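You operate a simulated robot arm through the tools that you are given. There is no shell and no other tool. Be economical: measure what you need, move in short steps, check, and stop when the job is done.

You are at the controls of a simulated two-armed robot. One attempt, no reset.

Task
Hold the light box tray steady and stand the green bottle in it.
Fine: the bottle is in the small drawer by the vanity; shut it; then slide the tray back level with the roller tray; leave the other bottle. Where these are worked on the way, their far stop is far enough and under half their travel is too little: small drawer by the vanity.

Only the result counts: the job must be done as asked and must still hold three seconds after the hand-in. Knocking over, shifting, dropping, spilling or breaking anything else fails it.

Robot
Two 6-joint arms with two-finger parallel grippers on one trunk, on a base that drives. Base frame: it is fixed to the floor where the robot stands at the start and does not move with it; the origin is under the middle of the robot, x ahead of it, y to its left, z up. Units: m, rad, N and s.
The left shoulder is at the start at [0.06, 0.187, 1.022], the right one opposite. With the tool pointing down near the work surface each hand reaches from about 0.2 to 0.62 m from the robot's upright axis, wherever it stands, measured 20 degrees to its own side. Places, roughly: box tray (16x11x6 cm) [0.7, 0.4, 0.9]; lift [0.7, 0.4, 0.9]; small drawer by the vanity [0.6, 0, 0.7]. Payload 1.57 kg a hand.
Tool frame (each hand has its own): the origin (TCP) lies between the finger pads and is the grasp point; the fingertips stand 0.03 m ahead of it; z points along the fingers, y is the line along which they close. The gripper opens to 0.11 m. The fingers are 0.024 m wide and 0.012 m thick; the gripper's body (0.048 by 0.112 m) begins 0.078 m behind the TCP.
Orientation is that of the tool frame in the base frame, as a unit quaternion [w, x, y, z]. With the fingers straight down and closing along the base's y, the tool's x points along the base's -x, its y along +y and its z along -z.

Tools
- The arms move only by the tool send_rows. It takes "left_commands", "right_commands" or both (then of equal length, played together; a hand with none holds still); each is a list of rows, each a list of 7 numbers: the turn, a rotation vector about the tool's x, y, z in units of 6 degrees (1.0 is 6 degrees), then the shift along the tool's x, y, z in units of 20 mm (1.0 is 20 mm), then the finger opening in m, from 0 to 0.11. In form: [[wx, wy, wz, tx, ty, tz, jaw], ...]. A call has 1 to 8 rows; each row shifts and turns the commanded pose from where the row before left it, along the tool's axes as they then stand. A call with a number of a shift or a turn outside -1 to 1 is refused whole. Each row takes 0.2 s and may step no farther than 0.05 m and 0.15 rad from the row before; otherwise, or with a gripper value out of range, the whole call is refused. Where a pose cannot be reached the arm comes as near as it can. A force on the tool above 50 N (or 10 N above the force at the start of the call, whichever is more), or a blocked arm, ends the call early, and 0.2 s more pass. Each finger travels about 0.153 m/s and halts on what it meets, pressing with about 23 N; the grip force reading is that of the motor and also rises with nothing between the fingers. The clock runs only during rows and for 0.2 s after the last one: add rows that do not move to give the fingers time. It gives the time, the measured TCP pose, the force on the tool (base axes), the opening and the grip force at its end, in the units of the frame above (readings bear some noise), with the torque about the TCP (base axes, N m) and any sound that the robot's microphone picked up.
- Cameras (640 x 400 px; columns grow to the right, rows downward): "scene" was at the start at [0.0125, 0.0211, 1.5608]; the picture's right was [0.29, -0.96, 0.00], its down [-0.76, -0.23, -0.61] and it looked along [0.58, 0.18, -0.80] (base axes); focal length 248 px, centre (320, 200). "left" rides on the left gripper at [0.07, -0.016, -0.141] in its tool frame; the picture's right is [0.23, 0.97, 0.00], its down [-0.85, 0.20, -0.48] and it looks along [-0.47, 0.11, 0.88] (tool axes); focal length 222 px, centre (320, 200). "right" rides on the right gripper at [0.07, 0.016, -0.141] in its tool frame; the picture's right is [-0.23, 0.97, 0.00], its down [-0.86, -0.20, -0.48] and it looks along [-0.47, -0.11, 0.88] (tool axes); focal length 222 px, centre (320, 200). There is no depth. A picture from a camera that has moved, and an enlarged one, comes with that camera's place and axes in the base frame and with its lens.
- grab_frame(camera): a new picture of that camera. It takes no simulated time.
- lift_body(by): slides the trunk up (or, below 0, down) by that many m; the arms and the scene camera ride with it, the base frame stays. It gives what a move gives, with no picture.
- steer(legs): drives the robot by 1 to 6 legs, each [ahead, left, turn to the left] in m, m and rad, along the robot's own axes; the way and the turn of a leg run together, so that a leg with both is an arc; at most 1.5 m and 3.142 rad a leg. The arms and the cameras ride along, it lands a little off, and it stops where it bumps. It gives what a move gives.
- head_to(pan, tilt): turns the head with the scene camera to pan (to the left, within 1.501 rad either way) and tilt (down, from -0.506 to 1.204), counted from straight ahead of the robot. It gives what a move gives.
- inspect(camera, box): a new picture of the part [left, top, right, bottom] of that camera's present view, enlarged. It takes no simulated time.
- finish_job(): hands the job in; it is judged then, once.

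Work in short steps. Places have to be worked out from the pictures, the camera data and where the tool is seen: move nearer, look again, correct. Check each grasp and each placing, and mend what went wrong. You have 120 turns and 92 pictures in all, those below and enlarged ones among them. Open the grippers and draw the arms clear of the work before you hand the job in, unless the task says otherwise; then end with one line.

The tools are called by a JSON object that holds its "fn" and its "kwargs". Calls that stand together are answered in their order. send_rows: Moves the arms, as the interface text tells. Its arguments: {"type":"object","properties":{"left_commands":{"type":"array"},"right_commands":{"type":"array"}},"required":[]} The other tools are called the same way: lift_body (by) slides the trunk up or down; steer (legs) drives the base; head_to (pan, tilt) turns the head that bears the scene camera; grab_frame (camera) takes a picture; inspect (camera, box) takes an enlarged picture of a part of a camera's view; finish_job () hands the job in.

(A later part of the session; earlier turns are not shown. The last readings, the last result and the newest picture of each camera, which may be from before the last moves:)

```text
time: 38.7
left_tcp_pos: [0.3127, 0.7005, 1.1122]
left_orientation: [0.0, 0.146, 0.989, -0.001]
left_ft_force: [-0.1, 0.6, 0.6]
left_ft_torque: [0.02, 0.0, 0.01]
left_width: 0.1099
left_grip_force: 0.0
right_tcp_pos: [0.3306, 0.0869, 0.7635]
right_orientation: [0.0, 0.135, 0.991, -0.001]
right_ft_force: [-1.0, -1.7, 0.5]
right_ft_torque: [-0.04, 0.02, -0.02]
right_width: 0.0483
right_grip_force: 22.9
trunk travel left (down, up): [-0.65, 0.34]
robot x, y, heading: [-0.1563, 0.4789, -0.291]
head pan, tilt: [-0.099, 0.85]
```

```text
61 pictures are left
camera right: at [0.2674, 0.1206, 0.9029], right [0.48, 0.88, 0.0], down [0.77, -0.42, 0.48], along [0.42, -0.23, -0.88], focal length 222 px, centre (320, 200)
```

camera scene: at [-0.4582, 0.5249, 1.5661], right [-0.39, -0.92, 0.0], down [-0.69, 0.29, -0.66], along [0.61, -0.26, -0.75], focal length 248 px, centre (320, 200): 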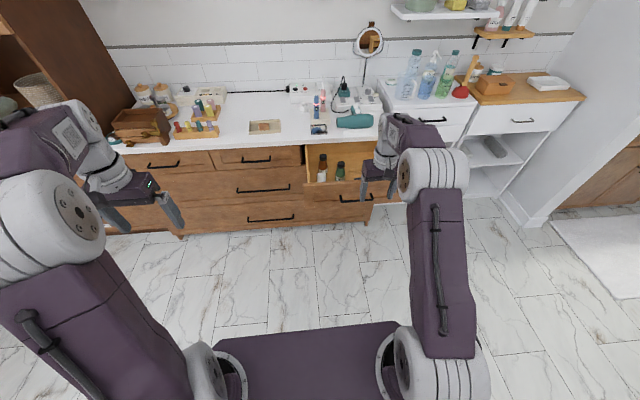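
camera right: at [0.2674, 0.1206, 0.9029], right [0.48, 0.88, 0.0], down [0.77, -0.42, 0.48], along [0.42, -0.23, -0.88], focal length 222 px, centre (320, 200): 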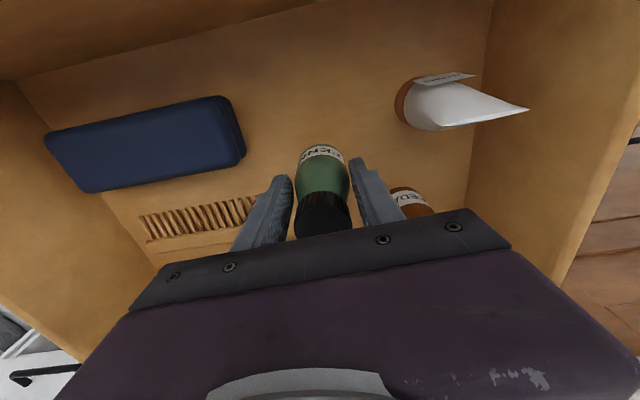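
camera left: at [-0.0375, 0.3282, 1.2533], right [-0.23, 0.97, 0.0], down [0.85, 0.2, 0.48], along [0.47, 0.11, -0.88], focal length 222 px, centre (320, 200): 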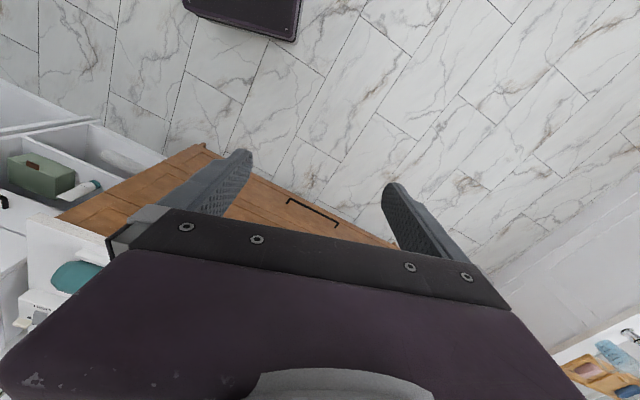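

Gripped at 48 mm. Lift straight up.

{"fn": "send_rows", "kwargs": {"right_commands": [[0, 0, 0, 0, 0, -1, 0.015], [0, 0, 0, 0, 0, -1, 0.015], [0, 0, 0, 0, 0, -1, 0.015], [0, 0, 0, 0, 0, -1, 0.015], [0, 0, 0, 0, 0, -1, 0.015], [0, 0, 0, 0, 0, -1, 0.015], [0, 0, 0, 0, 0, -1, 0.015], [0, 0, 0, 0, 0, -1, 0.015]]}}

{"fn": "send_rows", "kwargs": {"right_commands": [[0, 0, 0, 0, 0, -1, 0.015], [0, 0, 0, 0, 0, -1, 0.015], [0, 0, 0, 0, 0, -1, 0.015], [0, 0, 0, 0, 0, -1, 0.015], [0, 0, 0, 0, 0, -1, 0.015]]}}

{"fn": "grab_frame", "kwargs": {"camera": "scene"}}

{"fn": "grab_frame", "kwargs": {"camera": "right"}}

```text
time: 40.5
left_tcp_pos: [0.3125, 0.6998, 1.1119]
left_orientation: [0.001, 0.146, 0.989, 0.0]
left_ft_force: [-0.1, -0.4, 0.6]
left_ft_torque: [0.02, -0.01, -0.01]
left_width: 0.1103
left_grip_force: 0.0
right_tcp_pos: [0.3307, 0.0872, 0.9224]
right_orientation: [0.001, 0.134, 0.991, -0.001]
right_ft_force: [0.1, 0.0, -2.3]
right_ft_torque: [0.01, 0.0, 0.05]
right_width: 0.048
right_grip_force: 23.0
trunk travel left (down, up): [-0.65, 0.34]
robot x, y, heading: [-0.161, 0.4847, -0.292]
head pan, tilt: [-0.099, 0.85]
```

```text
time: 41.7
left_tcp_pos: [0.3123, 0.6994, 1.113]
left_orientation: [0.0, 0.146, 0.989, -0.001]
left_ft_force: [-0.2, -0.1, 0.5]
left_ft_torque: [-0.01, 0.01, -0.01]
left_width: 0.1099
left_grip_force: 0.0
right_tcp_pos: [0.3277, 0.0881, 1.0204]
right_orientation: [0.001, 0.134, 0.991, -0.001]
right_ft_force: [-0.5, -0.1, -2.5]
right_ft_torque: [0.01, 0.0, 0.02]
right_width: 0.0479
right_grip_force: 23.4
trunk travel left (down, up): [-0.65, 0.34]
robot x, y, heading: [-0.1578, 0.4842, -0.289]
head pan, tilt: [-0.099, 0.85]
```

```text
60 pictures are left
camera scene: at [-0.1424, 0.4698, 1.5661], right [-0.38, -0.92, 0.0], down [-0.69, 0.29, -0.66], along [0.61, -0.25, -0.75], focal length 248 px, centre (320, 200)
```

scene: 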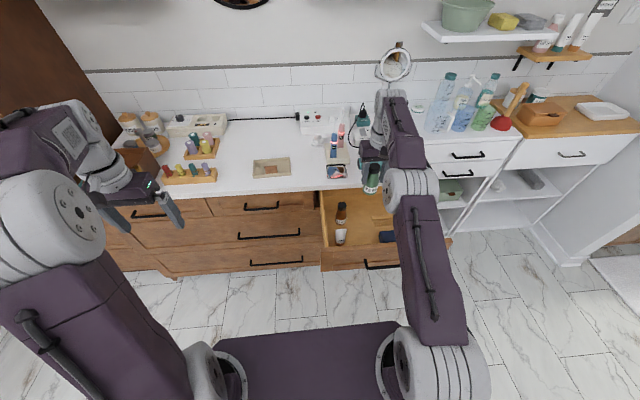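

```text
59 pictures are left
camera right: at [0.2644, 0.1233, 1.1607], right [0.48, 0.88, 0.0], down [0.77, -0.42, 0.48], along [0.42, -0.23, -0.88], focal length 222 px, centre (320, 200)
```

right: 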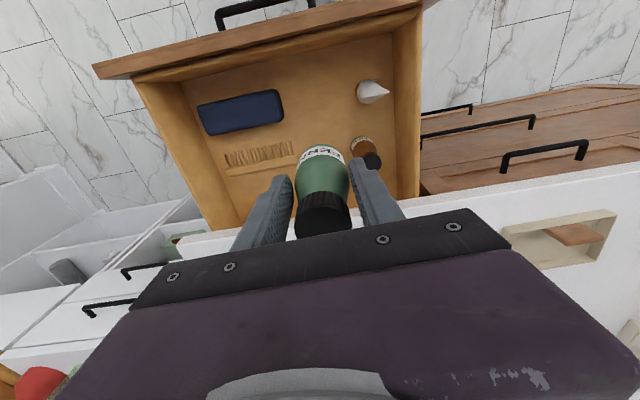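

The green bottle is lifted cleanly and the amber one stayed. Next I shut the drawer: back away and shift right so the left hand can push the handle bar, and raise the right hand with the bottle.

{"fn": "steer", "kwargs": {"legs": [[-0.16, 0, 0], [0, -0.34, 0]]}}

{"fn": "send_rows", "kwargs": {"left_commands": [[0, 0, 0, -0.12, -0.975, 0.6, 0], [0, 0, 0, -0.12, -0.975, 0.6, 0], [0, 0, 0, -0.12, -0.975, 0.6, 0], [0, 0, 0, -0.12, -0.975, 0.6, 0], [0, 0, 0, -0.12, -0.975, 0.6, 0], [0, 0, 0, -0.12, -0.975, 0.6, 0], [0, 0, 0, -0.12, -0.975, 0.6, 0]], "right_commands": [[0, 0, 0, 1, 0, -0.7, 0.015], [0, 0, 0, 1, 0, -0.7, 0.015], [0, 0, 0, 1, 0, -0.7, 0.015], [0, 0, 0, 1, 0, -0.7, 0.015], [0, 0, 0, 1, 0, -0.7, 0.015], [0, 0, 0, 1, 0, -0.7, 0.015], [0, 0, 0, 0.5, 0, -0.7, 0.015]]}}

{"fn": "grab_frame", "kwargs": {"camera": "scene"}}

```text
time: 45.0
left_tcp_pos: [0.0606, 0.4163, 1.1125]
left_orientation: [0.0, 0.147, 0.989, 0.0]
left_ft_force: [-0.1, -0.2, 0.1]
left_ft_torque: [0.01, 0.02, -0.01]
left_width: 0.1102
left_grip_force: 0.0
right_tcp_pos: [0.0747, -0.1932, 1.019]
right_orientation: [0.001, 0.135, 0.991, -0.001]
right_ft_force: [0.7, -0.5, -1.8]
right_ft_torque: [0.03, 0.02, -0.02]
right_width: 0.0478
right_grip_force: 23.9
trunk travel left (down, up): [-0.65, 0.34]
robot x, y, heading: [-0.4079, 0.2011, -0.297]
head pan, tilt: [-0.099, 0.85]
```

```text
time: 46.6
left_tcp_pos: [0.0355, 0.2802, 1.0279]
left_orientation: [0.001, 0.147, 0.989, 0.001]
left_ft_force: [0.9, 1.0, -0.3]
left_ft_torque: [0.02, 0.03, 0.02]
left_width: 0.0
left_grip_force: 21.7
right_tcp_pos: [-0.051, -0.1605, 1.117]
right_orientation: [0.0, 0.135, 0.991, -0.001]
right_ft_force: [-0.2, -0.7, -2.8]
right_ft_torque: [0.0, 0.05, -0.01]
right_width: 0.0482
right_grip_force: 23.2
trunk travel left (down, up): [-0.65, 0.34]
robot x, y, heading: [-0.4101, 0.2018, -0.294]
head pan, tilt: [-0.099, 0.85]
```

```text
58 pictures are left
camera scene: at [-0.3958, 0.187, 1.5661], right [-0.38, -0.92, 0.0], down [-0.69, 0.29, -0.66], along [0.61, -0.25, -0.75], focal length 248 px, centre (320, 200)
```

scene: 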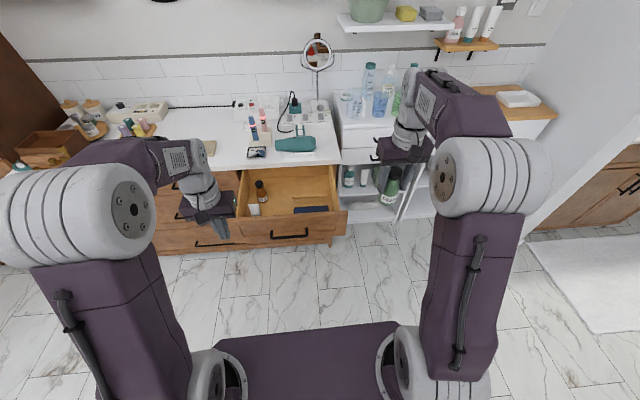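

I continue bringing the left fist down in front of the drawer's handle (about 0.13 m short of it).

{"fn": "send_rows", "kwargs": {"left_commands": [[0, 0, 0, 0, -0.8, 1, 0], [0, 0, 0, 0, -0.8, 1, 0], [0, 0, 0, 0, -0.8, 1, 0], [0, 0, 0, 0, -0.8, 1, 0], [0, 0, 0, 0, -0.8, 1, 0], [0, 0, 0, 0, -0.8, 1, 0], [0, 0, 0, 0, -0.8, 1, 0], [0, 0, 0, 0, -0.8, 1, 0]]}}

{"fn": "send_rows", "kwargs": {"left_commands": [[0, 0, 0, 0, 0, 1, 0], [0, 0, 0, 0, 0, 1, 0], [0, 0, 0, 0, 0, 1, 0], [0, 0, 0, 0, 0, 1, 0], [0, 0, 0, 0, 0, 1, 0], [0, 0, 0, 0, 0, 0.4, 0]]}}

{"fn": "inspect", "kwargs": {"camera": "scene", "box": [200, 120, 440, 270]}}

```text
time: 48.4
left_tcp_pos: [0.001, 0.1584, 0.8671]
left_orientation: [0.0, 0.147, 0.989, -0.001]
left_ft_force: [-1.1, -0.6, -0.3]
left_ft_torque: [0.01, 0.02, 0.0]
left_width: 0.0
left_grip_force: 21.3
right_tcp_pos: [-0.0497, -0.1602, 1.1177]
right_orientation: [0.001, 0.136, 0.991, -0.001]
right_ft_force: [1.2, 0.3, -2.5]
right_ft_torque: [0.0, 0.04, 0.0]
right_width: 0.0481
right_grip_force: 22.4
trunk travel left (down, up): [-0.65, 0.34]
robot x, y, heading: [-0.4082, 0.2027, -0.297]
head pan, tilt: [-0.099, 0.85]
```

```text
time: 49.8
left_tcp_pos: [-0.0002, 0.1595, 0.7605]
left_orientation: [0.0, 0.147, 0.989, 0.0]
left_ft_force: [0.8, -0.4, 0.2]
left_ft_torque: [0.01, -0.02, 0.01]
left_width: 0.0
left_grip_force: 20.9
right_tcp_pos: [-0.0503, -0.1604, 1.1167]
right_orientation: [0.001, 0.135, 0.991, -0.001]
right_ft_force: [0.3, -0.3, -2.3]
right_ft_torque: [-0.02, 0.05, -0.01]
right_width: 0.0478
right_grip_force: 22.9
trunk travel left (down, up): [-0.65, 0.34]
robot x, y, heading: [-0.4146, 0.204, -0.297]
head pan, tilt: [-0.099, 0.85]
```

```text
2.67 times, centred on (320, 195) of scene
camera zoom: at [-0.3954, 0.1874, 1.5661], right [-0.38, -0.92, 0.0], down [-0.69, 0.29, -0.66], along [0.61, -0.25, -0.75], focal length 661 px, centre (320, 213)
```

zoom: 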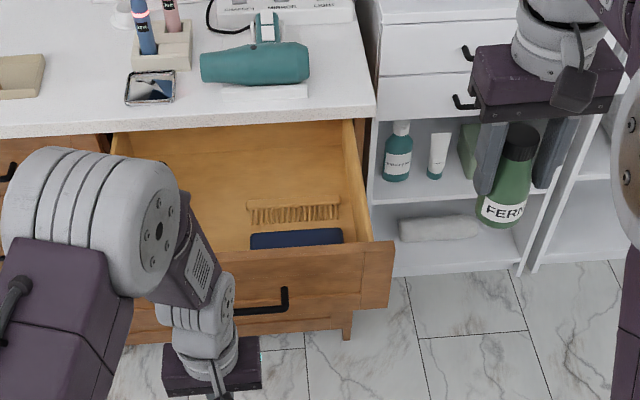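

Fist at handle height. I drive forward to push the drawer in, in stages.

{"fn": "steer", "kwargs": {"legs": [[0.2, 0, 0]]}}

{"fn": "inspect", "kwargs": {"camera": "scene", "box": [200, 120, 440, 270]}}

{"fn": "grab_frame", "kwargs": {"camera": "left"}}

```text
time: 51.4
left_tcp_pos: [0.1882, 0.1025, 0.7612]
left_orientation: [-0.001, 0.147, 0.989, -0.001]
left_ft_force: [0.6, -0.5, 0.6]
left_ft_torque: [0.02, 0.01, -0.02]
left_width: 0.0
left_grip_force: 20.9
right_tcp_pos: [0.1386, -0.2184, 1.1175]
right_orientation: [0.0, 0.136, 0.991, -0.001]
right_ft_force: [0.3, -0.1, -2.7]
right_ft_torque: [-0.01, 0.05, -0.02]
right_width: 0.0475
right_grip_force: 23.0
trunk travel left (down, up): [-0.65, 0.34]
robot x, y, heading: [-0.2199, 0.1419, -0.295]
head pan, tilt: [-0.099, 0.85]
```

```text
2.67 times, centred on (320, 195) of scene
camera zoom: at [-0.2058, 0.13, 1.5661], right [-0.38, -0.92, 0.0], down [-0.69, 0.29, -0.66], along [0.61, -0.25, -0.75], focal length 661 px, centre (320, 213)
```

zoom: 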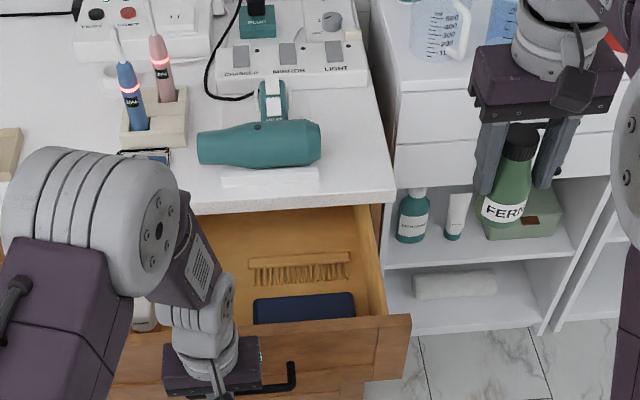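

```text
55 pictures are left
camera left: at [0.1164, 0.1066, 0.9018], right [0.07, 1.0, 0.0], down [0.88, -0.06, 0.48], along [0.48, -0.03, -0.88], focal length 222 px, centre (320, 200)
```

left: 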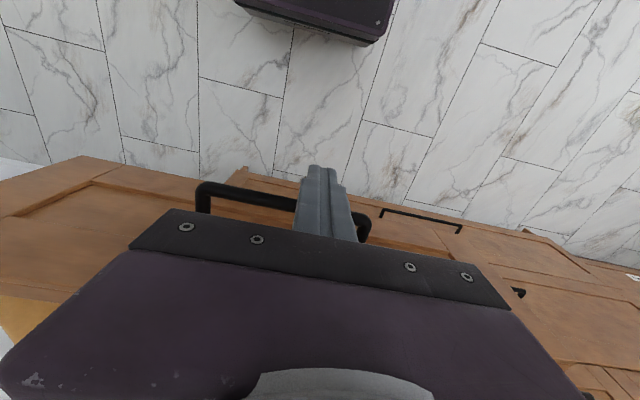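

Fist is pushing the bar near its left end. Continue 0.2 m.

{"fn": "steer", "kwargs": {"legs": [[0.2, 0, 0]]}}

{"fn": "grab_frame", "kwargs": {"camera": "scene"}}

```text
time: 53.0
left_tcp_pos: [0.3816, 0.0444, 0.7614]
left_orientation: [0.0, 0.146, 0.989, 0.0]
left_ft_force: [0.0, 1.2, 0.0]
left_ft_torque: [0.01, 0.01, 0.0]
left_width: 0.0001
left_grip_force: 21.3
right_tcp_pos: [0.332, -0.2749, 1.1162]
right_orientation: [0.001, 0.134, 0.991, -0.002]
right_ft_force: [0.4, 0.6, -3.0]
right_ft_torque: [0.0, -0.01, -0.02]
right_width: 0.0478
right_grip_force: 22.7
trunk travel left (down, up): [-0.65, 0.34]
robot x, y, heading: [-0.0302, 0.0852, -0.288]
head pan, tilt: [-0.099, 0.85]
```

```text
54 pictures are left
camera scene: at [-0.0142, 0.072, 1.5661], right [-0.38, -0.92, 0.0], down [-0.69, 0.29, -0.66], along [0.61, -0.25, -0.75], focal length 248 px, centre (320, 200)
```

scene: 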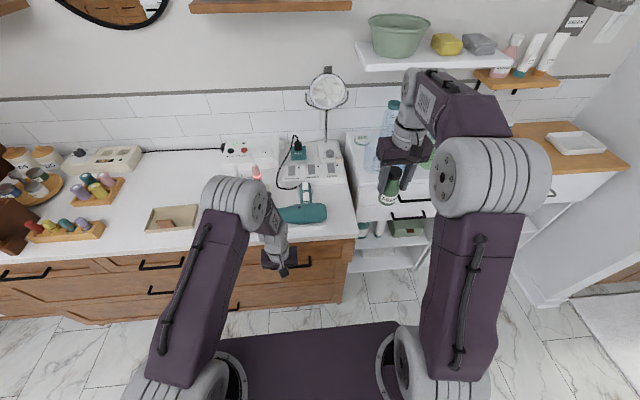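

About 5 cm remain. Pushing to the closed stop.

{"fn": "steer", "kwargs": {"legs": [[0.04, 0, 0]]}}

{"fn": "send_rows", "kwargs": {"left_commands": [[0, 0, 0, -0.3, 0, 0, 0], [0, 0, 0, -0.3, 0, 0, 0], [0, 0, 0, -0.3, 0, 0, 0], [0, 0, 0, -0.3, 0, 0, 0]]}}

{"fn": "inspect", "kwargs": {"camera": "scene", "box": [200, 190, 400, 320]}}

{"fn": "grab_frame", "kwargs": {"camera": "left"}}

```text
time: 53.9
left_tcp_pos: [0.4081, 0.0376, 0.7609]
left_orientation: [-0.008, 0.149, 0.989, 0.005]
left_ft_force: [-3.6, 1.7, -2.4]
left_ft_torque: [-0.02, -0.21, -0.06]
left_width: 0.0
left_grip_force: 21.4
right_tcp_pos: [0.3648, -0.2848, 1.1175]
right_orientation: [0.001, 0.135, 0.991, -0.001]
right_ft_force: [0.2, -0.9, -3.5]
right_ft_torque: [0.02, 0.03, 0.03]
right_width: 0.0479
right_grip_force: 22.6
trunk travel left (down, up): [-0.65, 0.34]
robot x, y, heading: [0.0036, 0.0753, -0.293]
head pan, tilt: [-0.099, 0.85]
stopped in leg 1: the force on the tool passed its limit (the readings are from after the stop); the commanded pose is now the measured one
```

```text
time: 54.6
left_tcp_pos: [0.4069, 0.0395, 0.7602]
left_orientation: [-0.021, 0.152, 0.988, 0.01]
left_ft_force: [-25.1, 8.2, 11.3]
left_ft_torque: [-1.1, -2.82, -0.49]
left_width: 0.0002
left_grip_force: 21.4
right_tcp_pos: [0.3606, -0.2844, 1.119]
right_orientation: [0.002, 0.135, 0.991, -0.002]
right_ft_force: [0.3, 0.7, -3.0]
right_ft_torque: [0.01, 0.05, 0.0]
right_width: 0.0478
right_grip_force: 23.1
trunk travel left (down, up): [-0.65, 0.34]
robot x, y, heading: [-0.0004, 0.0748, -0.29]
head pan, tilt: [-0.099, 0.85]
stopped in row 3 (left hand): the force on the tool passed its limit (the readings are from after the stop); the commanded pose is now the measured one
```

```text
3.08 times, centred on (300, 255) of scene
camera zoom: at [0.0138, 0.063, 1.5667], right [-0.38, -0.92, 0.0], down [-0.69, 0.29, -0.66], along [0.61, -0.25, -0.75], focal length 763 px, centre (382, 31)
```

zoom: 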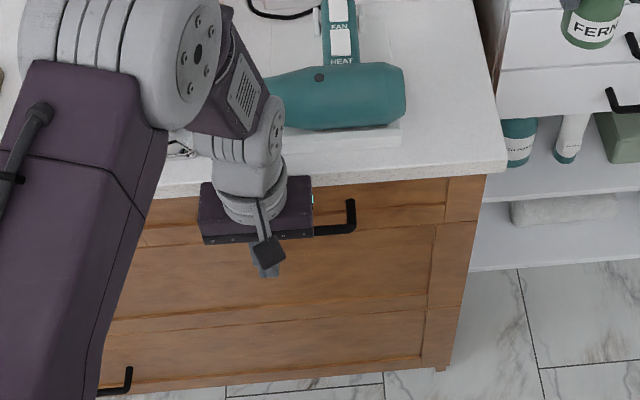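

```text
52 pictures are left
camera left: at [0.3393, 0.0411, 0.9029], right [0.08, 1.0, 0.02], down [0.89, -0.08, 0.44], along [0.44, -0.01, -0.9], focal length 222 px, centre (320, 200)
```

left: 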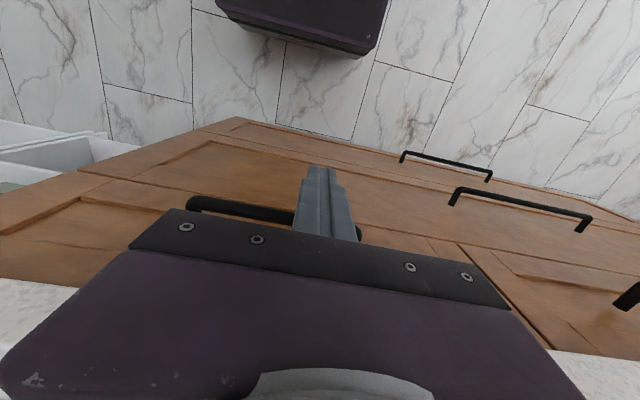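

A stop was met; I back the left fist off and check that the drawer is flush.

{"fn": "send_rows", "kwargs": {"left_commands": [[0, 0, 0, 1, 0, 0, 0], [0, 0, 0, 1, 0, 0, 0], [0, 0, 0, 1, 0, 0, 0], [0, 0, 0, 1, 0, 0, 0]]}}

{"fn": "steer", "kwargs": {"legs": [[-0.15, 0, 0]]}}

{"fn": "grab_frame", "kwargs": {"camera": "left"}}

{"fn": "inspect", "kwargs": {"camera": "scene", "box": [220, 130, 400, 250]}}

```text
time: 55.6
left_tcp_pos: [0.3362, 0.0589, 0.7614]
left_orientation: [-0.016, 0.15, 0.988, 0.009]
left_ft_force: [-0.2, 1.4, -1.0]
left_ft_torque: [0.01, 0.02, -0.02]
left_width: 0.0001
left_grip_force: 21.6
right_tcp_pos: [0.3642, -0.2841, 1.1166]
right_orientation: [0.001, 0.134, 0.991, -0.001]
right_ft_force: [0.0, -0.6, -2.0]
right_ft_torque: [0.04, 0.01, 0.01]
right_width: 0.0476
right_grip_force: 23.0
trunk travel left (down, up): [-0.65, 0.34]
robot x, y, heading: [0.0015, 0.0763, -0.297]
head pan, tilt: [-0.099, 0.85]
```

```text
time: 56.9
left_tcp_pos: [0.1934, 0.1028, 0.7606]
left_orientation: [-0.017, 0.152, 0.988, 0.008]
left_ft_force: [0.8, -0.5, 0.2]
left_ft_torque: [0.04, 0.01, 0.02]
left_width: 0.0001
left_grip_force: 21.3
right_tcp_pos: [0.2213, -0.2413, 1.1169]
right_orientation: [0.001, 0.135, 0.991, -0.001]
right_ft_force: [-0.2, -0.9, -3.1]
right_ft_torque: [0.01, 0.02, 0.02]
right_width: 0.0477
right_grip_force: 22.9
trunk travel left (down, up): [-0.65, 0.34]
robot x, y, heading: [-0.1397, 0.1187, -0.293]
head pan, tilt: [-0.099, 0.85]
```

```text
51 pictures are left
camera left: at [0.126, 0.1047, 0.9039], right [0.07, 1.0, 0.02], down [0.89, -0.08, 0.45], along [0.45, -0.02, -0.89], focal length 222 px, centre (320, 200)
```

left: 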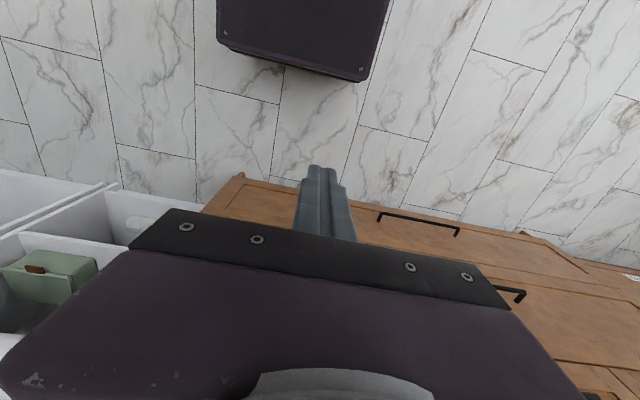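

```text
3.33 times, centred on (310, 190) of scene
camera zoom: at [-0.123, 0.1047, 1.5661], right [-0.38, -0.92, 0.0], down [-0.69, 0.29, -0.66], along [0.61, -0.25, -0.75], focal length 827 px, centre (353, 233)
```

zoom: 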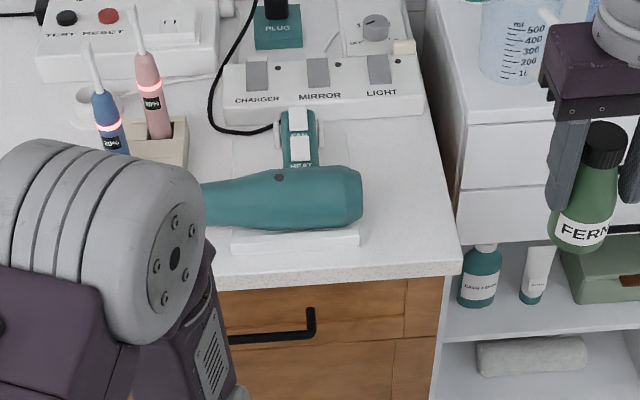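

It looks near flush; I raise the left arm out of the way to inspect properly.

{"fn": "send_rows", "kwargs": {"left_commands": [[0, 0, 0, 0, 1, -1, 0], [0, 0, 0, 0, 1, -1, 0], [0, 0, 0, 0, 1, -1, 0], [0, 0, 0, 0, 1, -1, 0], [0, 0, 0, 0, 1, -1, 0], [0, 0, 0, 0, 1, -1, 0], [0, 0, 0, 0, 1, -1, 0], [0, 0, 0, 0, 1, -1, 0]]}}

{"fn": "send_rows", "kwargs": {"left_commands": [[0, 0, 0, 0, 1, -1, 0], [0, 0, 0, 0, 1, -1, 0], [0, 0, 0, 0, 1, -1, 0], [0, 0, 0, 0, 1, -1, 0], [0, 0, 0, 0, 1, -1, 0], [0, 0, 0, 0, 1, -1, 0], [0, 0, 0, 0, 0, -1, 0], [0, 0, 0, 0, 0, -1, 0]]}}

{"fn": "inspect", "kwargs": {"camera": "scene", "box": [180, 110, 420, 270]}}

```text
time: 58.7
left_tcp_pos: [0.2449, 0.2522, 0.9235]
left_orientation: [-0.018, 0.15, 0.988, 0.008]
left_ft_force: [-0.1, -0.4, -0.5]
left_ft_torque: [0.0, 0.01, 0.01]
left_width: 0.0
left_grip_force: 21.4
right_tcp_pos: [0.2222, -0.2419, 1.1173]
right_orientation: [0.001, 0.134, 0.991, 0.0]
right_ft_force: [-0.7, -0.5, -3.0]
right_ft_torque: [0.01, 0.04, 0.0]
right_width: 0.0479
right_grip_force: 22.7
trunk travel left (down, up): [-0.65, 0.34]
robot x, y, heading: [-0.1367, 0.1187, -0.29]
head pan, tilt: [-0.099, 0.85]
```

```text
time: 60.5
left_tcp_pos: [0.2883, 0.3618, 1.0855]
left_orientation: [-0.018, 0.152, 0.988, 0.008]
left_ft_force: [0.2, 0.3, -0.8]
left_ft_torque: [0.01, 0.03, -0.01]
left_width: 0.0
left_grip_force: 21.3
right_tcp_pos: [0.2212, -0.2423, 1.117]
right_orientation: [0.0, 0.135, 0.991, -0.001]
right_ft_force: [-0.1, -0.2, -2.4]
right_ft_torque: [0.05, 0.01, 0.03]
right_width: 0.0474
right_grip_force: 22.6
trunk travel left (down, up): [-0.65, 0.34]
robot x, y, heading: [-0.1407, 0.1167, -0.288]
head pan, tilt: [-0.099, 0.85]
```

```text
2.50 times, centred on (300, 190) of scene
camera zoom: at [-0.1243, 0.1049, 1.5661], right [-0.38, -0.92, 0.0], down [-0.69, 0.29, -0.66], along [0.61, -0.25, -0.75], focal length 620 px, centre (370, 225)
```

zoom: 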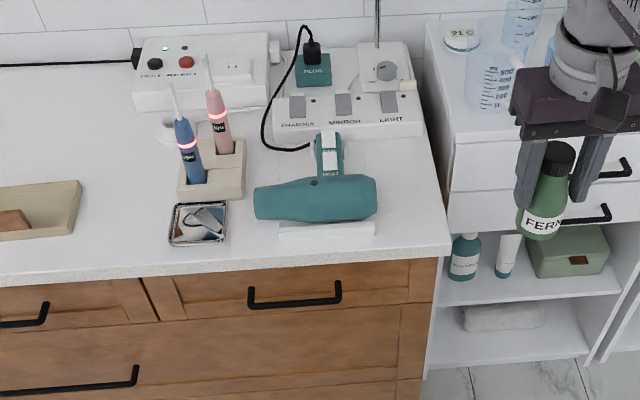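

{"fn": "inspect", "kwargs": {"camera": "scene", "box": [225, 205, 355, 275]}}

```text
4.92 times, centred on (290, 240) of scene
camera zoom: at [-0.1243, 0.1049, 1.5661], right [-0.38, -0.92, 0.0], down [-0.69, 0.29, -0.66], along [0.61, -0.25, -0.75], focal length 1221 px, centre (468, 3)
```

zoom: 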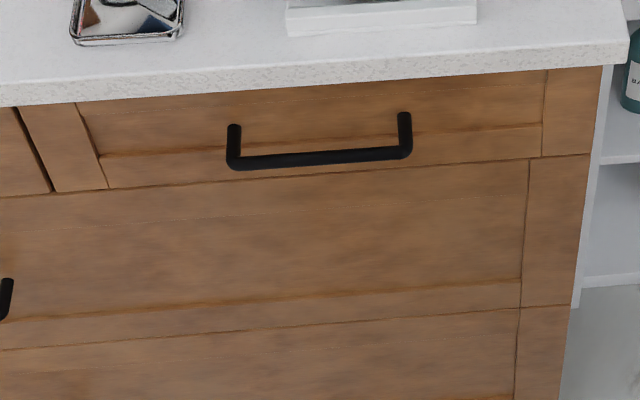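

Drawer is flush with its neighbours. Now I drive left to the tray, keeping the bottle high.

{"fn": "steer", "kwargs": {"legs": [[0, 0.42, 0], [0.19, 0, 0]]}}

{"fn": "head_to", "kwargs": {"pan": 0.0, "tilt": 0.9}}

{"fn": "grab_frame", "kwargs": {"camera": "scene"}}

{"fn": "grab_frame", "kwargs": {"camera": "left"}}

```text
time: 64.3
left_tcp_pos: [0.5981, 0.7065, 1.0855]
left_orientation: [-0.017, 0.154, 0.988, 0.009]
left_ft_force: [0.3, -0.5, -0.7]
left_ft_torque: [0.01, 0.0, 0.01]
left_width: 0.0001
left_grip_force: 21.5
right_tcp_pos: [0.5285, 0.1018, 1.1169]
right_orientation: [0.0, 0.137, 0.991, 0.0]
right_ft_force: [-0.1, 0.9, -2.6]
right_ft_torque: [0.01, 0.04, -0.02]
right_width: 0.0478
right_grip_force: 22.4
trunk travel left (down, up): [-0.65, 0.34]
robot x, y, heading: [0.1733, 0.4617, -0.299]
head pan, tilt: [-0.099, 0.85]
```

```text
time: 65.0
left_tcp_pos: [0.5992, 0.7058, 1.0852]
left_orientation: [-0.017, 0.154, 0.988, 0.008]
left_ft_force: [-0.1, 0.2, -0.1]
left_ft_torque: [0.02, 0.02, 0.01]
left_width: 0.0001
left_grip_force: 21.5
right_tcp_pos: [0.5291, 0.1012, 1.1165]
right_orientation: [0.002, 0.137, 0.991, -0.001]
right_ft_force: [0.6, -0.5, -2.5]
right_ft_torque: [0.01, 0.05, 0.01]
right_width: 0.0474
right_grip_force: 23.0
trunk travel left (down, up): [-0.65, 0.34]
robot x, y, heading: [0.1683, 0.4641, -0.3]
head pan, tilt: [0.0, 0.901]
```

```text
47 pictures are left
camera scene: at [0.1869, 0.459, 1.5622], right [-0.3, -0.96, 0.0], down [-0.75, 0.23, -0.62], along [0.59, -0.18, -0.78], focal length 248 px, centre (320, 200)
```

scene: 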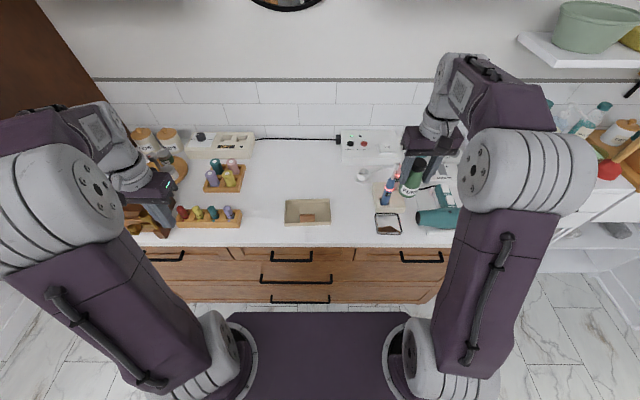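

```text
46 pictures are left
camera left: at [0.5317, 0.7089, 1.2278], right [0.08, 1.0, 0.02], down [0.89, -0.08, 0.45], along [0.45, -0.02, -0.89], focal length 222 px, centre (320, 200)
```

left: 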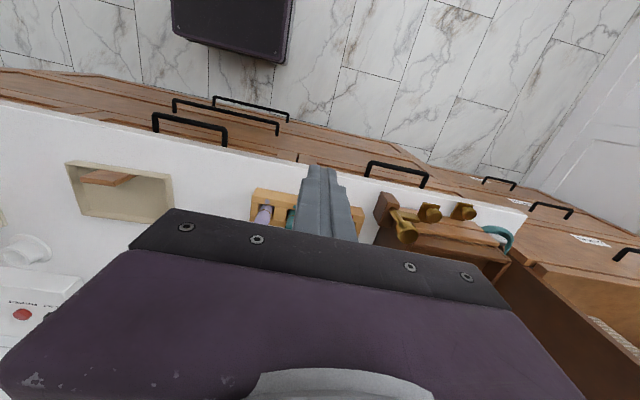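

{"fn": "inspect", "kwargs": {"camera": "scene", "box": [190, 140, 350, 240]}}

{"fn": "inspect", "kwargs": {"camera": "left", "box": [40, 130, 200, 240]}}

```text
4.00 times, centred on (270, 190) of scene
camera zoom: at [0.1869, 0.459, 1.5622], right [-0.3, -0.96, 0.0], down [-0.75, 0.23, -0.62], along [0.59, -0.18, -0.78], focal length 992 px, centre (520, 240)
```

zoom: 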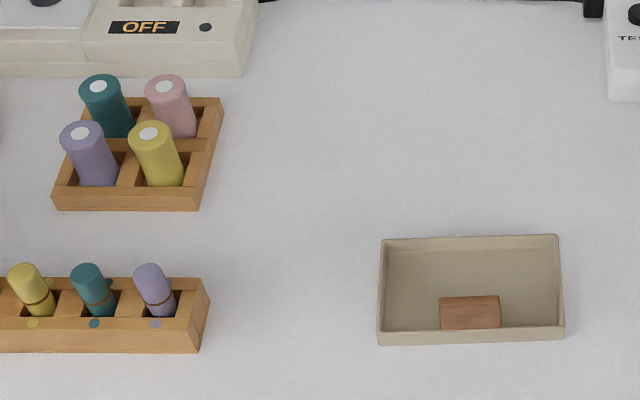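

```text
3.64 times, centred on (120, 185) of left
camera zoom: at [0.5317, 0.7089, 1.2278], right [0.08, 1.0, 0.02], down [0.89, -0.08, 0.45], along [0.45, -0.02, -0.89], focal length 808 px, centre (1047, 254)
```

zoom: 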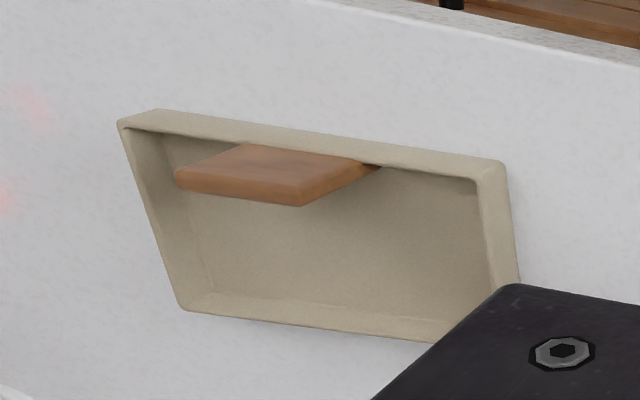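

The brown piece is an upright tab (~5 cm wide, top z≈0.91) on the tray's near wall at about (0.633, 0.365): a good hold for the left hand, pitched forward, gripping its side edges. I move the left hand right and pitch it 45°.

{"fn": "send_rows", "kwargs": {"left_commands": [[0, 0, 0, -0.3, -1, 0, 0.09], [0, 0, 0, -0.3, -1, 0, 0.09], [0, 0, 0, -0.3, -1, 0, 0.09], [0, 0, 0, -0.3, -1, 0, 0.09], [0, 0, 0, -0.3, -1, 0, 0.09], [0, 0, 0, -0.3, -1, 0, 0.09], [0, 0, 0, -0.3, -1, 0, 0.09], [0, 0, 0, -0.3, -1, 0, 0.09]]}}

{"fn": "send_rows", "kwargs": {"left_commands": [[0, -1, 0, 0, -1, 0, 0.09], [0, -1, 0, 0, -1, 0, 0.09], [0, -1, 0, 0, -1, 0, 0.09], [0, -1, 0, 0, -1, 0, 0.09], [0, -1, 0, 0, -1, 0, 0.09], [0, -1, 0, 0, -1, 0, 0.09], [0, -1, 0, 0, -1, 0, 0.09], [0, 0, 0, 0, -0.5, 0, 0.09]]}}

{"fn": "grab_frame", "kwargs": {"camera": "scene"}}

{"fn": "grab_frame", "kwargs": {"camera": "left"}}

```text
time: 66.8
left_tcp_pos: [0.595, 0.5375, 1.0815]
left_orientation: [-0.017, 0.154, 0.988, 0.01]
left_ft_force: [0.1, 0.0, -0.2]
left_ft_torque: [0.03, -0.02, -0.01]
left_width: 0.0901
left_grip_force: 0.0
right_tcp_pos: [0.5283, 0.1005, 1.1161]
right_orientation: [0.001, 0.137, 0.991, -0.001]
right_ft_force: [-0.8, 0.6, -1.9]
right_ft_torque: [0.04, 0.03, 0.01]
right_width: 0.0474
right_grip_force: 22.9
trunk travel left (down, up): [-0.65, 0.34]
robot x, y, heading: [0.1682, 0.4644, -0.303]
head pan, tilt: [0.0, 0.901]
```

```text
time: 68.6
left_tcp_pos: [0.55, 0.3958, 1.0794]
left_orientation: [0.338, 0.147, 0.928, -0.048]
left_ft_force: [0.0, 0.0, 0.4]
left_ft_torque: [0.01, 0.0, 0.01]
left_width: 0.09
left_grip_force: 0.0
right_tcp_pos: [0.5285, 0.1023, 1.1171]
right_orientation: [0.002, 0.137, 0.991, -0.001]
right_ft_force: [-0.1, -0.5, -3.7]
right_ft_torque: [0.01, 0.01, -0.02]
right_width: 0.0472
right_grip_force: 22.8
trunk travel left (down, up): [-0.65, 0.34]
robot x, y, heading: [0.1691, 0.4644, -0.301]
head pan, tilt: [0.0, 0.901]
```

```text
43 pictures are left
camera scene: at [0.1862, 0.4589, 1.5622], right [-0.3, -0.96, 0.0], down [-0.75, 0.23, -0.62], along [0.59, -0.18, -0.78], focal length 248 px, centre (320, 200)
```

scene: 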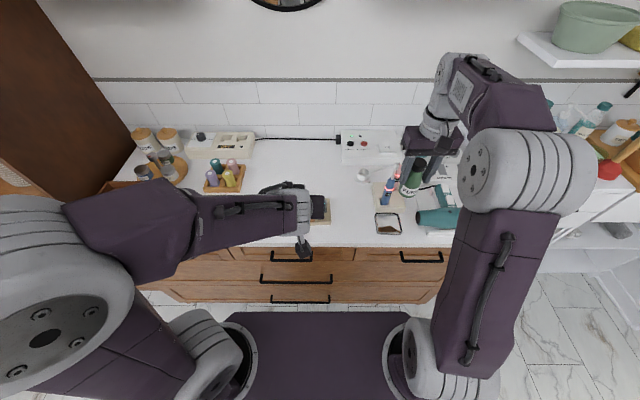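

```text
42 pictures are left
camera left: at [0.4069, 0.4245, 1.1419], right [0.13, 0.98, -0.13], down [0.39, 0.07, 0.92], along [0.91, -0.17, -0.37], focal length 222 px, centre (320, 200)
```

left: 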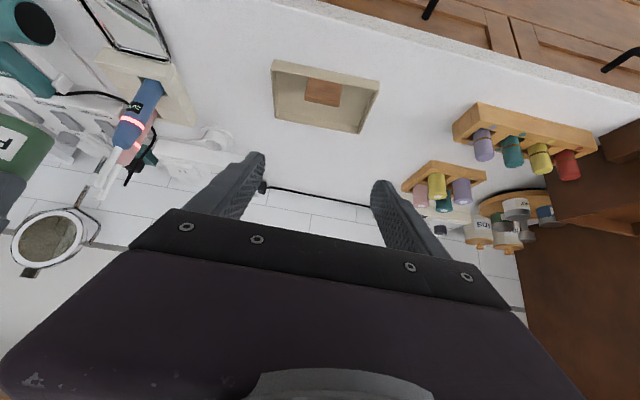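

The left hand's frame and the tab agree (tab about (0.628, 0.366)). I advance along the tool axis toward it, stopping ~5 cm short.

{"fn": "send_rows", "kwargs": {"left_commands": [[0, 0, 0, 0.35, -0.04, 1, 0.09], [0, 0, 0, 0.35, -0.04, 1, 0.09], [0, 0, 0, 0.35, -0.04, 1, 0.09], [0, 0, 0, 0.35, -0.04, 1, 0.09], [0, 0, 0, 0.35, -0.04, 1, 0.09], [0, 0, 0, 0.35, -0.04, 1, 0.09], [0, 0, 0, 0.35, -0.04, 1, 0.09]]}}

{"fn": "grab_frame", "kwargs": {"camera": "left"}}

{"fn": "inspect", "kwargs": {"camera": "scene", "box": [240, 160, 400, 260]}}

```text
time: 70.2
left_tcp_pos: [0.6006, 0.3764, 0.9412]
left_orientation: [0.338, 0.147, 0.929, -0.047]
left_ft_force: [-1.2, -0.6, 0.0]
left_ft_torque: [-0.01, 0.02, 0.04]
left_width: 0.0902
left_grip_force: 0.2
right_tcp_pos: [0.5303, 0.1013, 1.1158]
right_orientation: [0.001, 0.137, 0.991, 0.0]
right_ft_force: [-0.1, 0.0, -3.2]
right_ft_torque: [0.0, 0.03, 0.04]
right_width: 0.0475
right_grip_force: 22.9
trunk travel left (down, up): [-0.65, 0.34]
robot x, y, heading: [0.1726, 0.4684, -0.307]
head pan, tilt: [0.0, 0.901]
```

```text
41 pictures are left
camera left: at [0.4565, 0.4041, 1.0031], right [0.13, 0.98, -0.13], down [0.39, 0.07, 0.92], along [0.91, -0.17, -0.37], focal length 222 px, centre (320, 200)
```

left: 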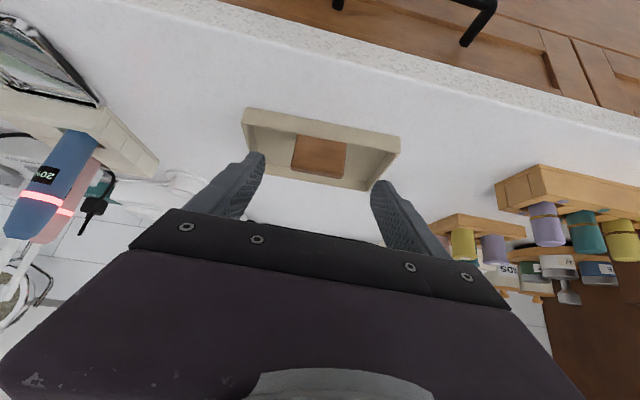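

```text
4.00 times, centred on (320, 210) of scene
camera zoom: at [0.1868, 0.4587, 1.5622], right [-0.3, -0.96, 0.0], down [-0.75, 0.23, -0.62], along [0.59, -0.18, -0.78], focal length 992 px, centre (320, 160)
```

zoom: 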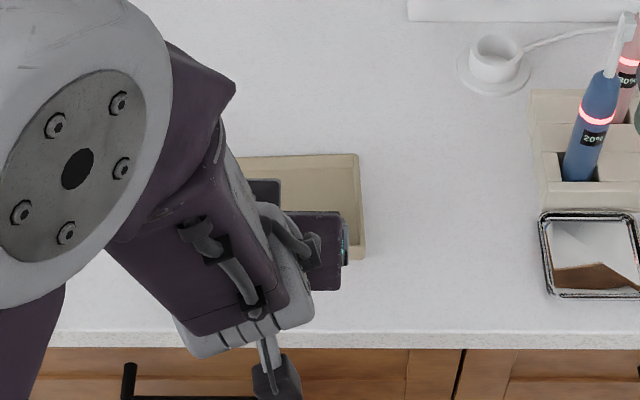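

Rim z≈0.865, tab top≈0.906, counter≈0.845. The tab is centred between the fingers; I advance the last ~5.7 cm.

{"fn": "send_rows", "kwargs": {"left_commands": [[0, 0, 0, 0.11, 0, 0.7, 0.09], [0, 0, 0, 0.11, 0, 0.7, 0.09], [0, 0, 0, 0.11, 0, 0.7, 0.09], [0, 0, 0, 0, 0, 0.7, 0.09]]}}

{"fn": "grab_frame", "kwargs": {"camera": "left"}}

```text
time: 71.2
left_tcp_pos: [0.6274, 0.3682, 0.9004]
left_orientation: [0.346, 0.145, 0.925, -0.05]
left_ft_force: [-5.8, 1.8, 40.4]
left_ft_torque: [-1.86, 0.35, -0.22]
left_width: 0.0896
left_grip_force: 0.1
right_tcp_pos: [0.5233, 0.1018, 1.1196]
right_orientation: [0.004, 0.137, 0.99, -0.002]
right_ft_force: [-1.5, -0.8, -2.5]
right_ft_torque: [0.0, 0.0, 0.03]
right_width: 0.0475
right_grip_force: 23.1
trunk travel left (down, up): [-0.65, 0.34]
robot x, y, heading: [0.1704, 0.4644, -0.301]
head pan, tilt: [0.0, 0.901]
```

```text
39 pictures are left
camera left: at [0.483, 0.3956, 0.9604], right [0.13, 0.98, -0.14], down [0.38, 0.08, 0.92], along [0.92, -0.17, -0.36], focal length 222 px, centre (320, 200)
```

left: 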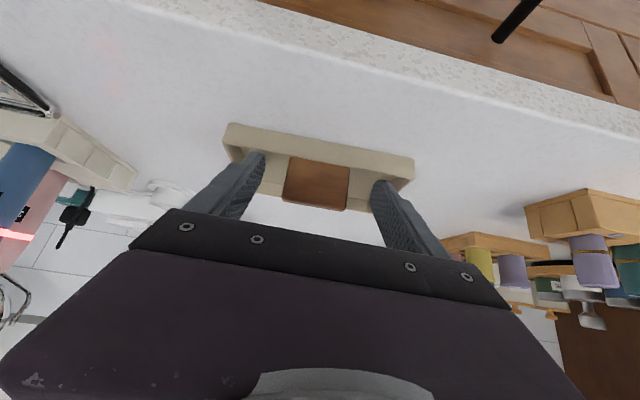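

The fingertips press on the rim (40 N). I back off 8 mm along the tool.

{"fn": "send_rows", "kwargs": {"left_commands": [[0, 0, 0, 0, 0, -0.4, 0.09], [0, 0, 0, 0, 0, -0.1, 0.09]]}}

{"fn": "inspect", "kwargs": {"camera": "left", "box": [180, 80, 460, 260]}}

```text
time: 71.8
left_tcp_pos: [0.6221, 0.3705, 0.9001]
left_orientation: [0.337, 0.147, 0.929, -0.046]
left_ft_force: [-0.1, -0.7, 6.8]
left_ft_torque: [-0.36, 0.06, -0.1]
left_width: 0.0911
left_grip_force: 1.2
right_tcp_pos: [0.5284, 0.1015, 1.1165]
right_orientation: [0.001, 0.137, 0.991, -0.001]
right_ft_force: [0.2, -0.3, -3.5]
right_ft_torque: [0.03, 0.04, 0.0]
right_width: 0.0475
right_grip_force: 23.0
trunk travel left (down, up): [-0.65, 0.34]
robot x, y, heading: [0.1728, 0.4649, -0.299]
head pan, tilt: [0.0, 0.901]
```

```text
2.22 times, centred on (320, 170) of left
camera zoom: at [0.4778, 0.3985, 0.9633], right [0.13, 0.98, -0.13], down [0.39, 0.07, 0.92], along [0.91, -0.17, -0.38], focal length 494 px, centre (320, 267)
```

zoom: 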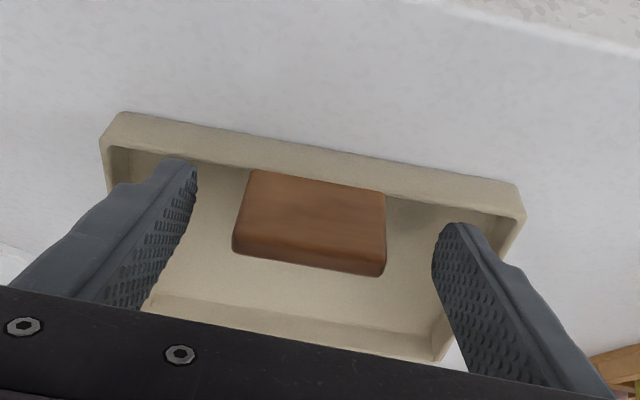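

Still a light touch on the rim; I raise ~5 mm and close on the tab's edges.

{"fn": "send_rows", "kwargs": {"left_commands": [[0, 0, 0, -0.2, 0, -0.15, 0.09], [0, 0, 0, 0, 0, 0, 0.07], [0, 0, 0, 0, 0, 0, 0.06], [0, 0, 0, 0, 0, 0, 0.05], [0, 0, 0, 0, 0, 0, 0.04], [0, 0, 0, 0, 0, 0, 0.03], [0, 0, 0, 0, 0, 0, 0.03]]}}

{"fn": "inspect", "kwargs": {"camera": "left", "box": [180, 80, 460, 260]}}

```text
time: 73.4
left_tcp_pos: [0.6225, 0.3697, 0.9064]
left_orientation: [0.338, 0.147, 0.928, -0.047]
left_ft_force: [-0.1, 0.5, -0.2]
left_ft_torque: [-0.04, 0.06, 0.01]
left_width: 0.0494
left_grip_force: 23.1
right_tcp_pos: [0.5283, 0.1019, 1.1174]
right_orientation: [0.001, 0.138, 0.99, -0.001]
right_ft_force: [-0.1, 0.3, -2.6]
right_ft_torque: [0.02, 0.02, 0.0]
right_width: 0.0474
right_grip_force: 22.8
trunk travel left (down, up): [-0.65, 0.34]
robot x, y, heading: [0.1694, 0.465, -0.302]
head pan, tilt: [0.0, 0.901]
```

```text
2.22 times, centred on (320, 170) of left
camera zoom: at [0.4797, 0.3976, 0.9689], right [0.13, 0.98, -0.13], down [0.39, 0.07, 0.92], along [0.91, -0.17, -0.37], focal length 494 px, centre (320, 267)
```

zoom: 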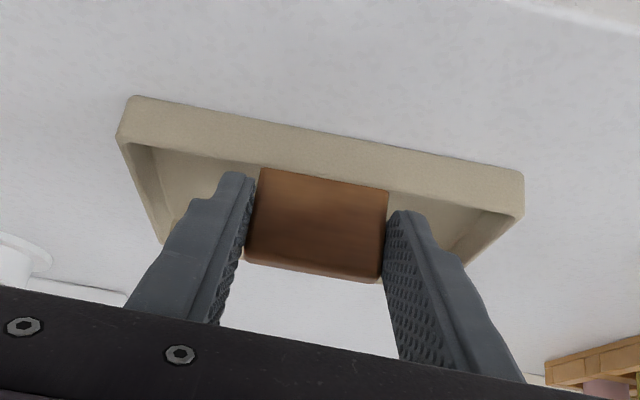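

The tab is gripped, but the tray's look changed (perhaps tilted). I check from the scene camera.

{"fn": "inspect", "kwargs": {"camera": "scene", "box": [270, 165, 370, 235]}}

{"fn": "grab_frame", "kwargs": {"camera": "left"}}

```text
5.71 times, centred on (320, 200) of scene
camera zoom: at [0.1859, 0.4593, 1.5622], right [-0.3, -0.96, 0.0], down [-0.75, 0.23, -0.62], along [0.59, -0.18, -0.78], focal length 1417 px, centre (320, 200)
```

zoom: 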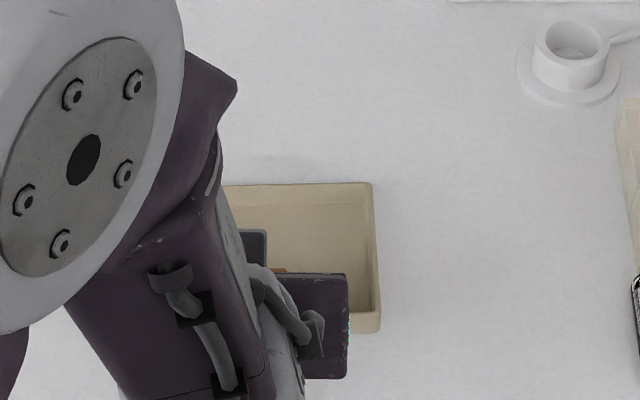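

```text
35 pictures are left
camera left: at [0.4797, 0.3976, 0.9689], right [0.13, 0.98, -0.13], down [0.39, 0.07, 0.92], along [0.91, -0.17, -0.37], focal length 222 px, centre (320, 200)
```

left: 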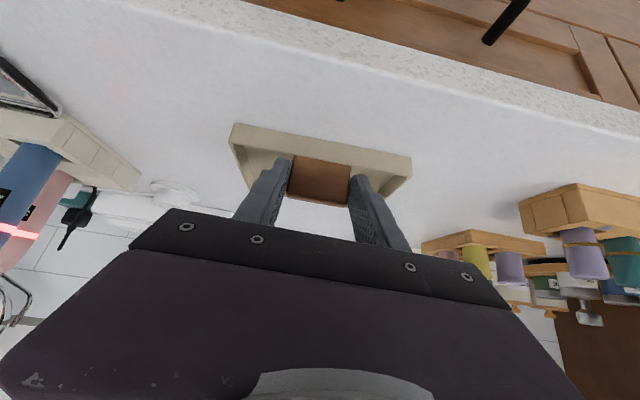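

The tray is level and held by its tab. Now I bring the bottle over: left at the counter's front, forward, then left over the tray's right half (target about (0.675, 0.317)).

{"fn": "send_rows", "kwargs": {"right_commands": [[0, 0, 0, 0, 1, 0, 0.015], [0, 0, 0, 0, 1, 0, 0.015], [0, 0, 0, 0, 1, 0, 0.015], [0, 0, 0, 0, 1, 0, 0.015], [0, 0, 0, 0, 1, 0, 0.015], [0, 0, 0, 0, 1, 0, 0.015], [0, 0, 0, 0, 1, 0, 0.015]]}}

{"fn": "send_rows", "kwargs": {"right_commands": [[0, 0, 0, -1, 0, 0, 0.015], [0, 0, 0, -1, 0, 0, 0.015], [0, 0, 0, -1, 0, 0, 0.015], [0, 0, 0, -1, 0, 0, 0.015], [0, 0, 0, 0, 1, 0, 0.015], [0, 0, 0, 0, 1, 0, 0.015], [0, 0, 0, 0, 0, 0, 0.015]]}}

{"fn": "grab_frame", "kwargs": {"camera": "right"}}

{"fn": "grab_frame", "kwargs": {"camera": "scene"}}

```text
time: 75.0
left_tcp_pos: [0.6226, 0.3698, 0.9066]
left_orientation: [0.338, 0.148, 0.928, -0.048]
left_ft_force: [0.4, 0.3, -0.6]
left_ft_torque: [-0.05, 0.02, -0.01]
left_width: 0.0496
left_grip_force: 22.8
right_tcp_pos: [0.5676, 0.2367, 1.1147]
right_orientation: [0.001, 0.138, 0.99, -0.002]
right_ft_force: [-0.6, 0.4, -2.3]
right_ft_torque: [-0.03, 0.05, 0.01]
right_width: 0.0474
right_grip_force: 22.7
trunk travel left (down, up): [-0.65, 0.34]
robot x, y, heading: [0.1677, 0.4654, -0.303]
head pan, tilt: [0.0, 0.901]
```

```text
time: 76.6
left_tcp_pos: [0.6235, 0.3691, 0.9058]
left_orientation: [0.338, 0.147, 0.928, -0.047]
left_ft_force: [1.3, 1.0, 0.4]
left_ft_torque: [-0.22, -0.01, 0.06]
left_width: 0.0494
left_grip_force: 22.8
right_tcp_pos: [0.6568, 0.2535, 1.1157]
right_orientation: [0.0, 0.137, 0.991, -0.002]
right_ft_force: [1.1, 0.2, -2.5]
right_ft_torque: [0.02, 0.0, 0.0]
right_width: 0.0473
right_grip_force: 23.0
trunk travel left (down, up): [-0.65, 0.34]
robot x, y, heading: [0.1701, 0.4661, -0.298]
head pan, tilt: [0.0, 0.901]
```

```text
34 pictures are left
camera right: at [0.5926, 0.288, 1.257], right [0.48, 0.87, 0.0], down [0.77, -0.42, 0.48], along [0.42, -0.23, -0.88], focal length 222 px, centre (320, 200)
```

right: 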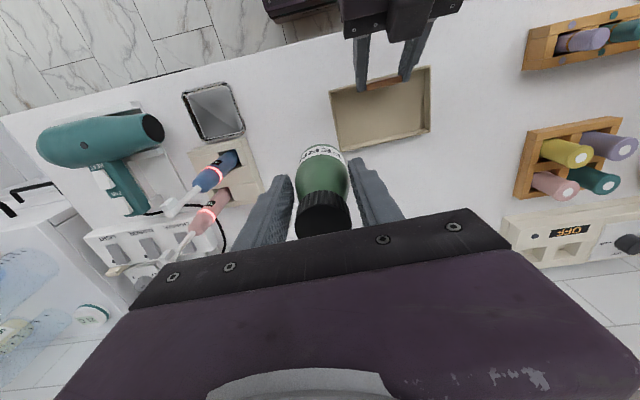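

```text
33 pictures are left
camera scene: at [0.1858, 0.4594, 1.5622], right [-0.3, -0.96, 0.0], down [-0.75, 0.23, -0.62], along [0.59, -0.18, -0.78], focal length 248 px, centre (320, 200)
```

scene: 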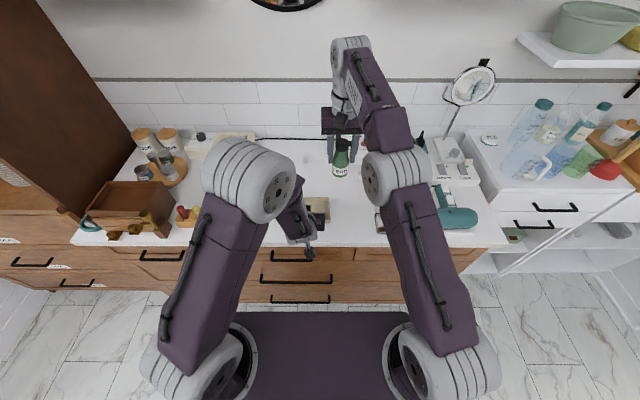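

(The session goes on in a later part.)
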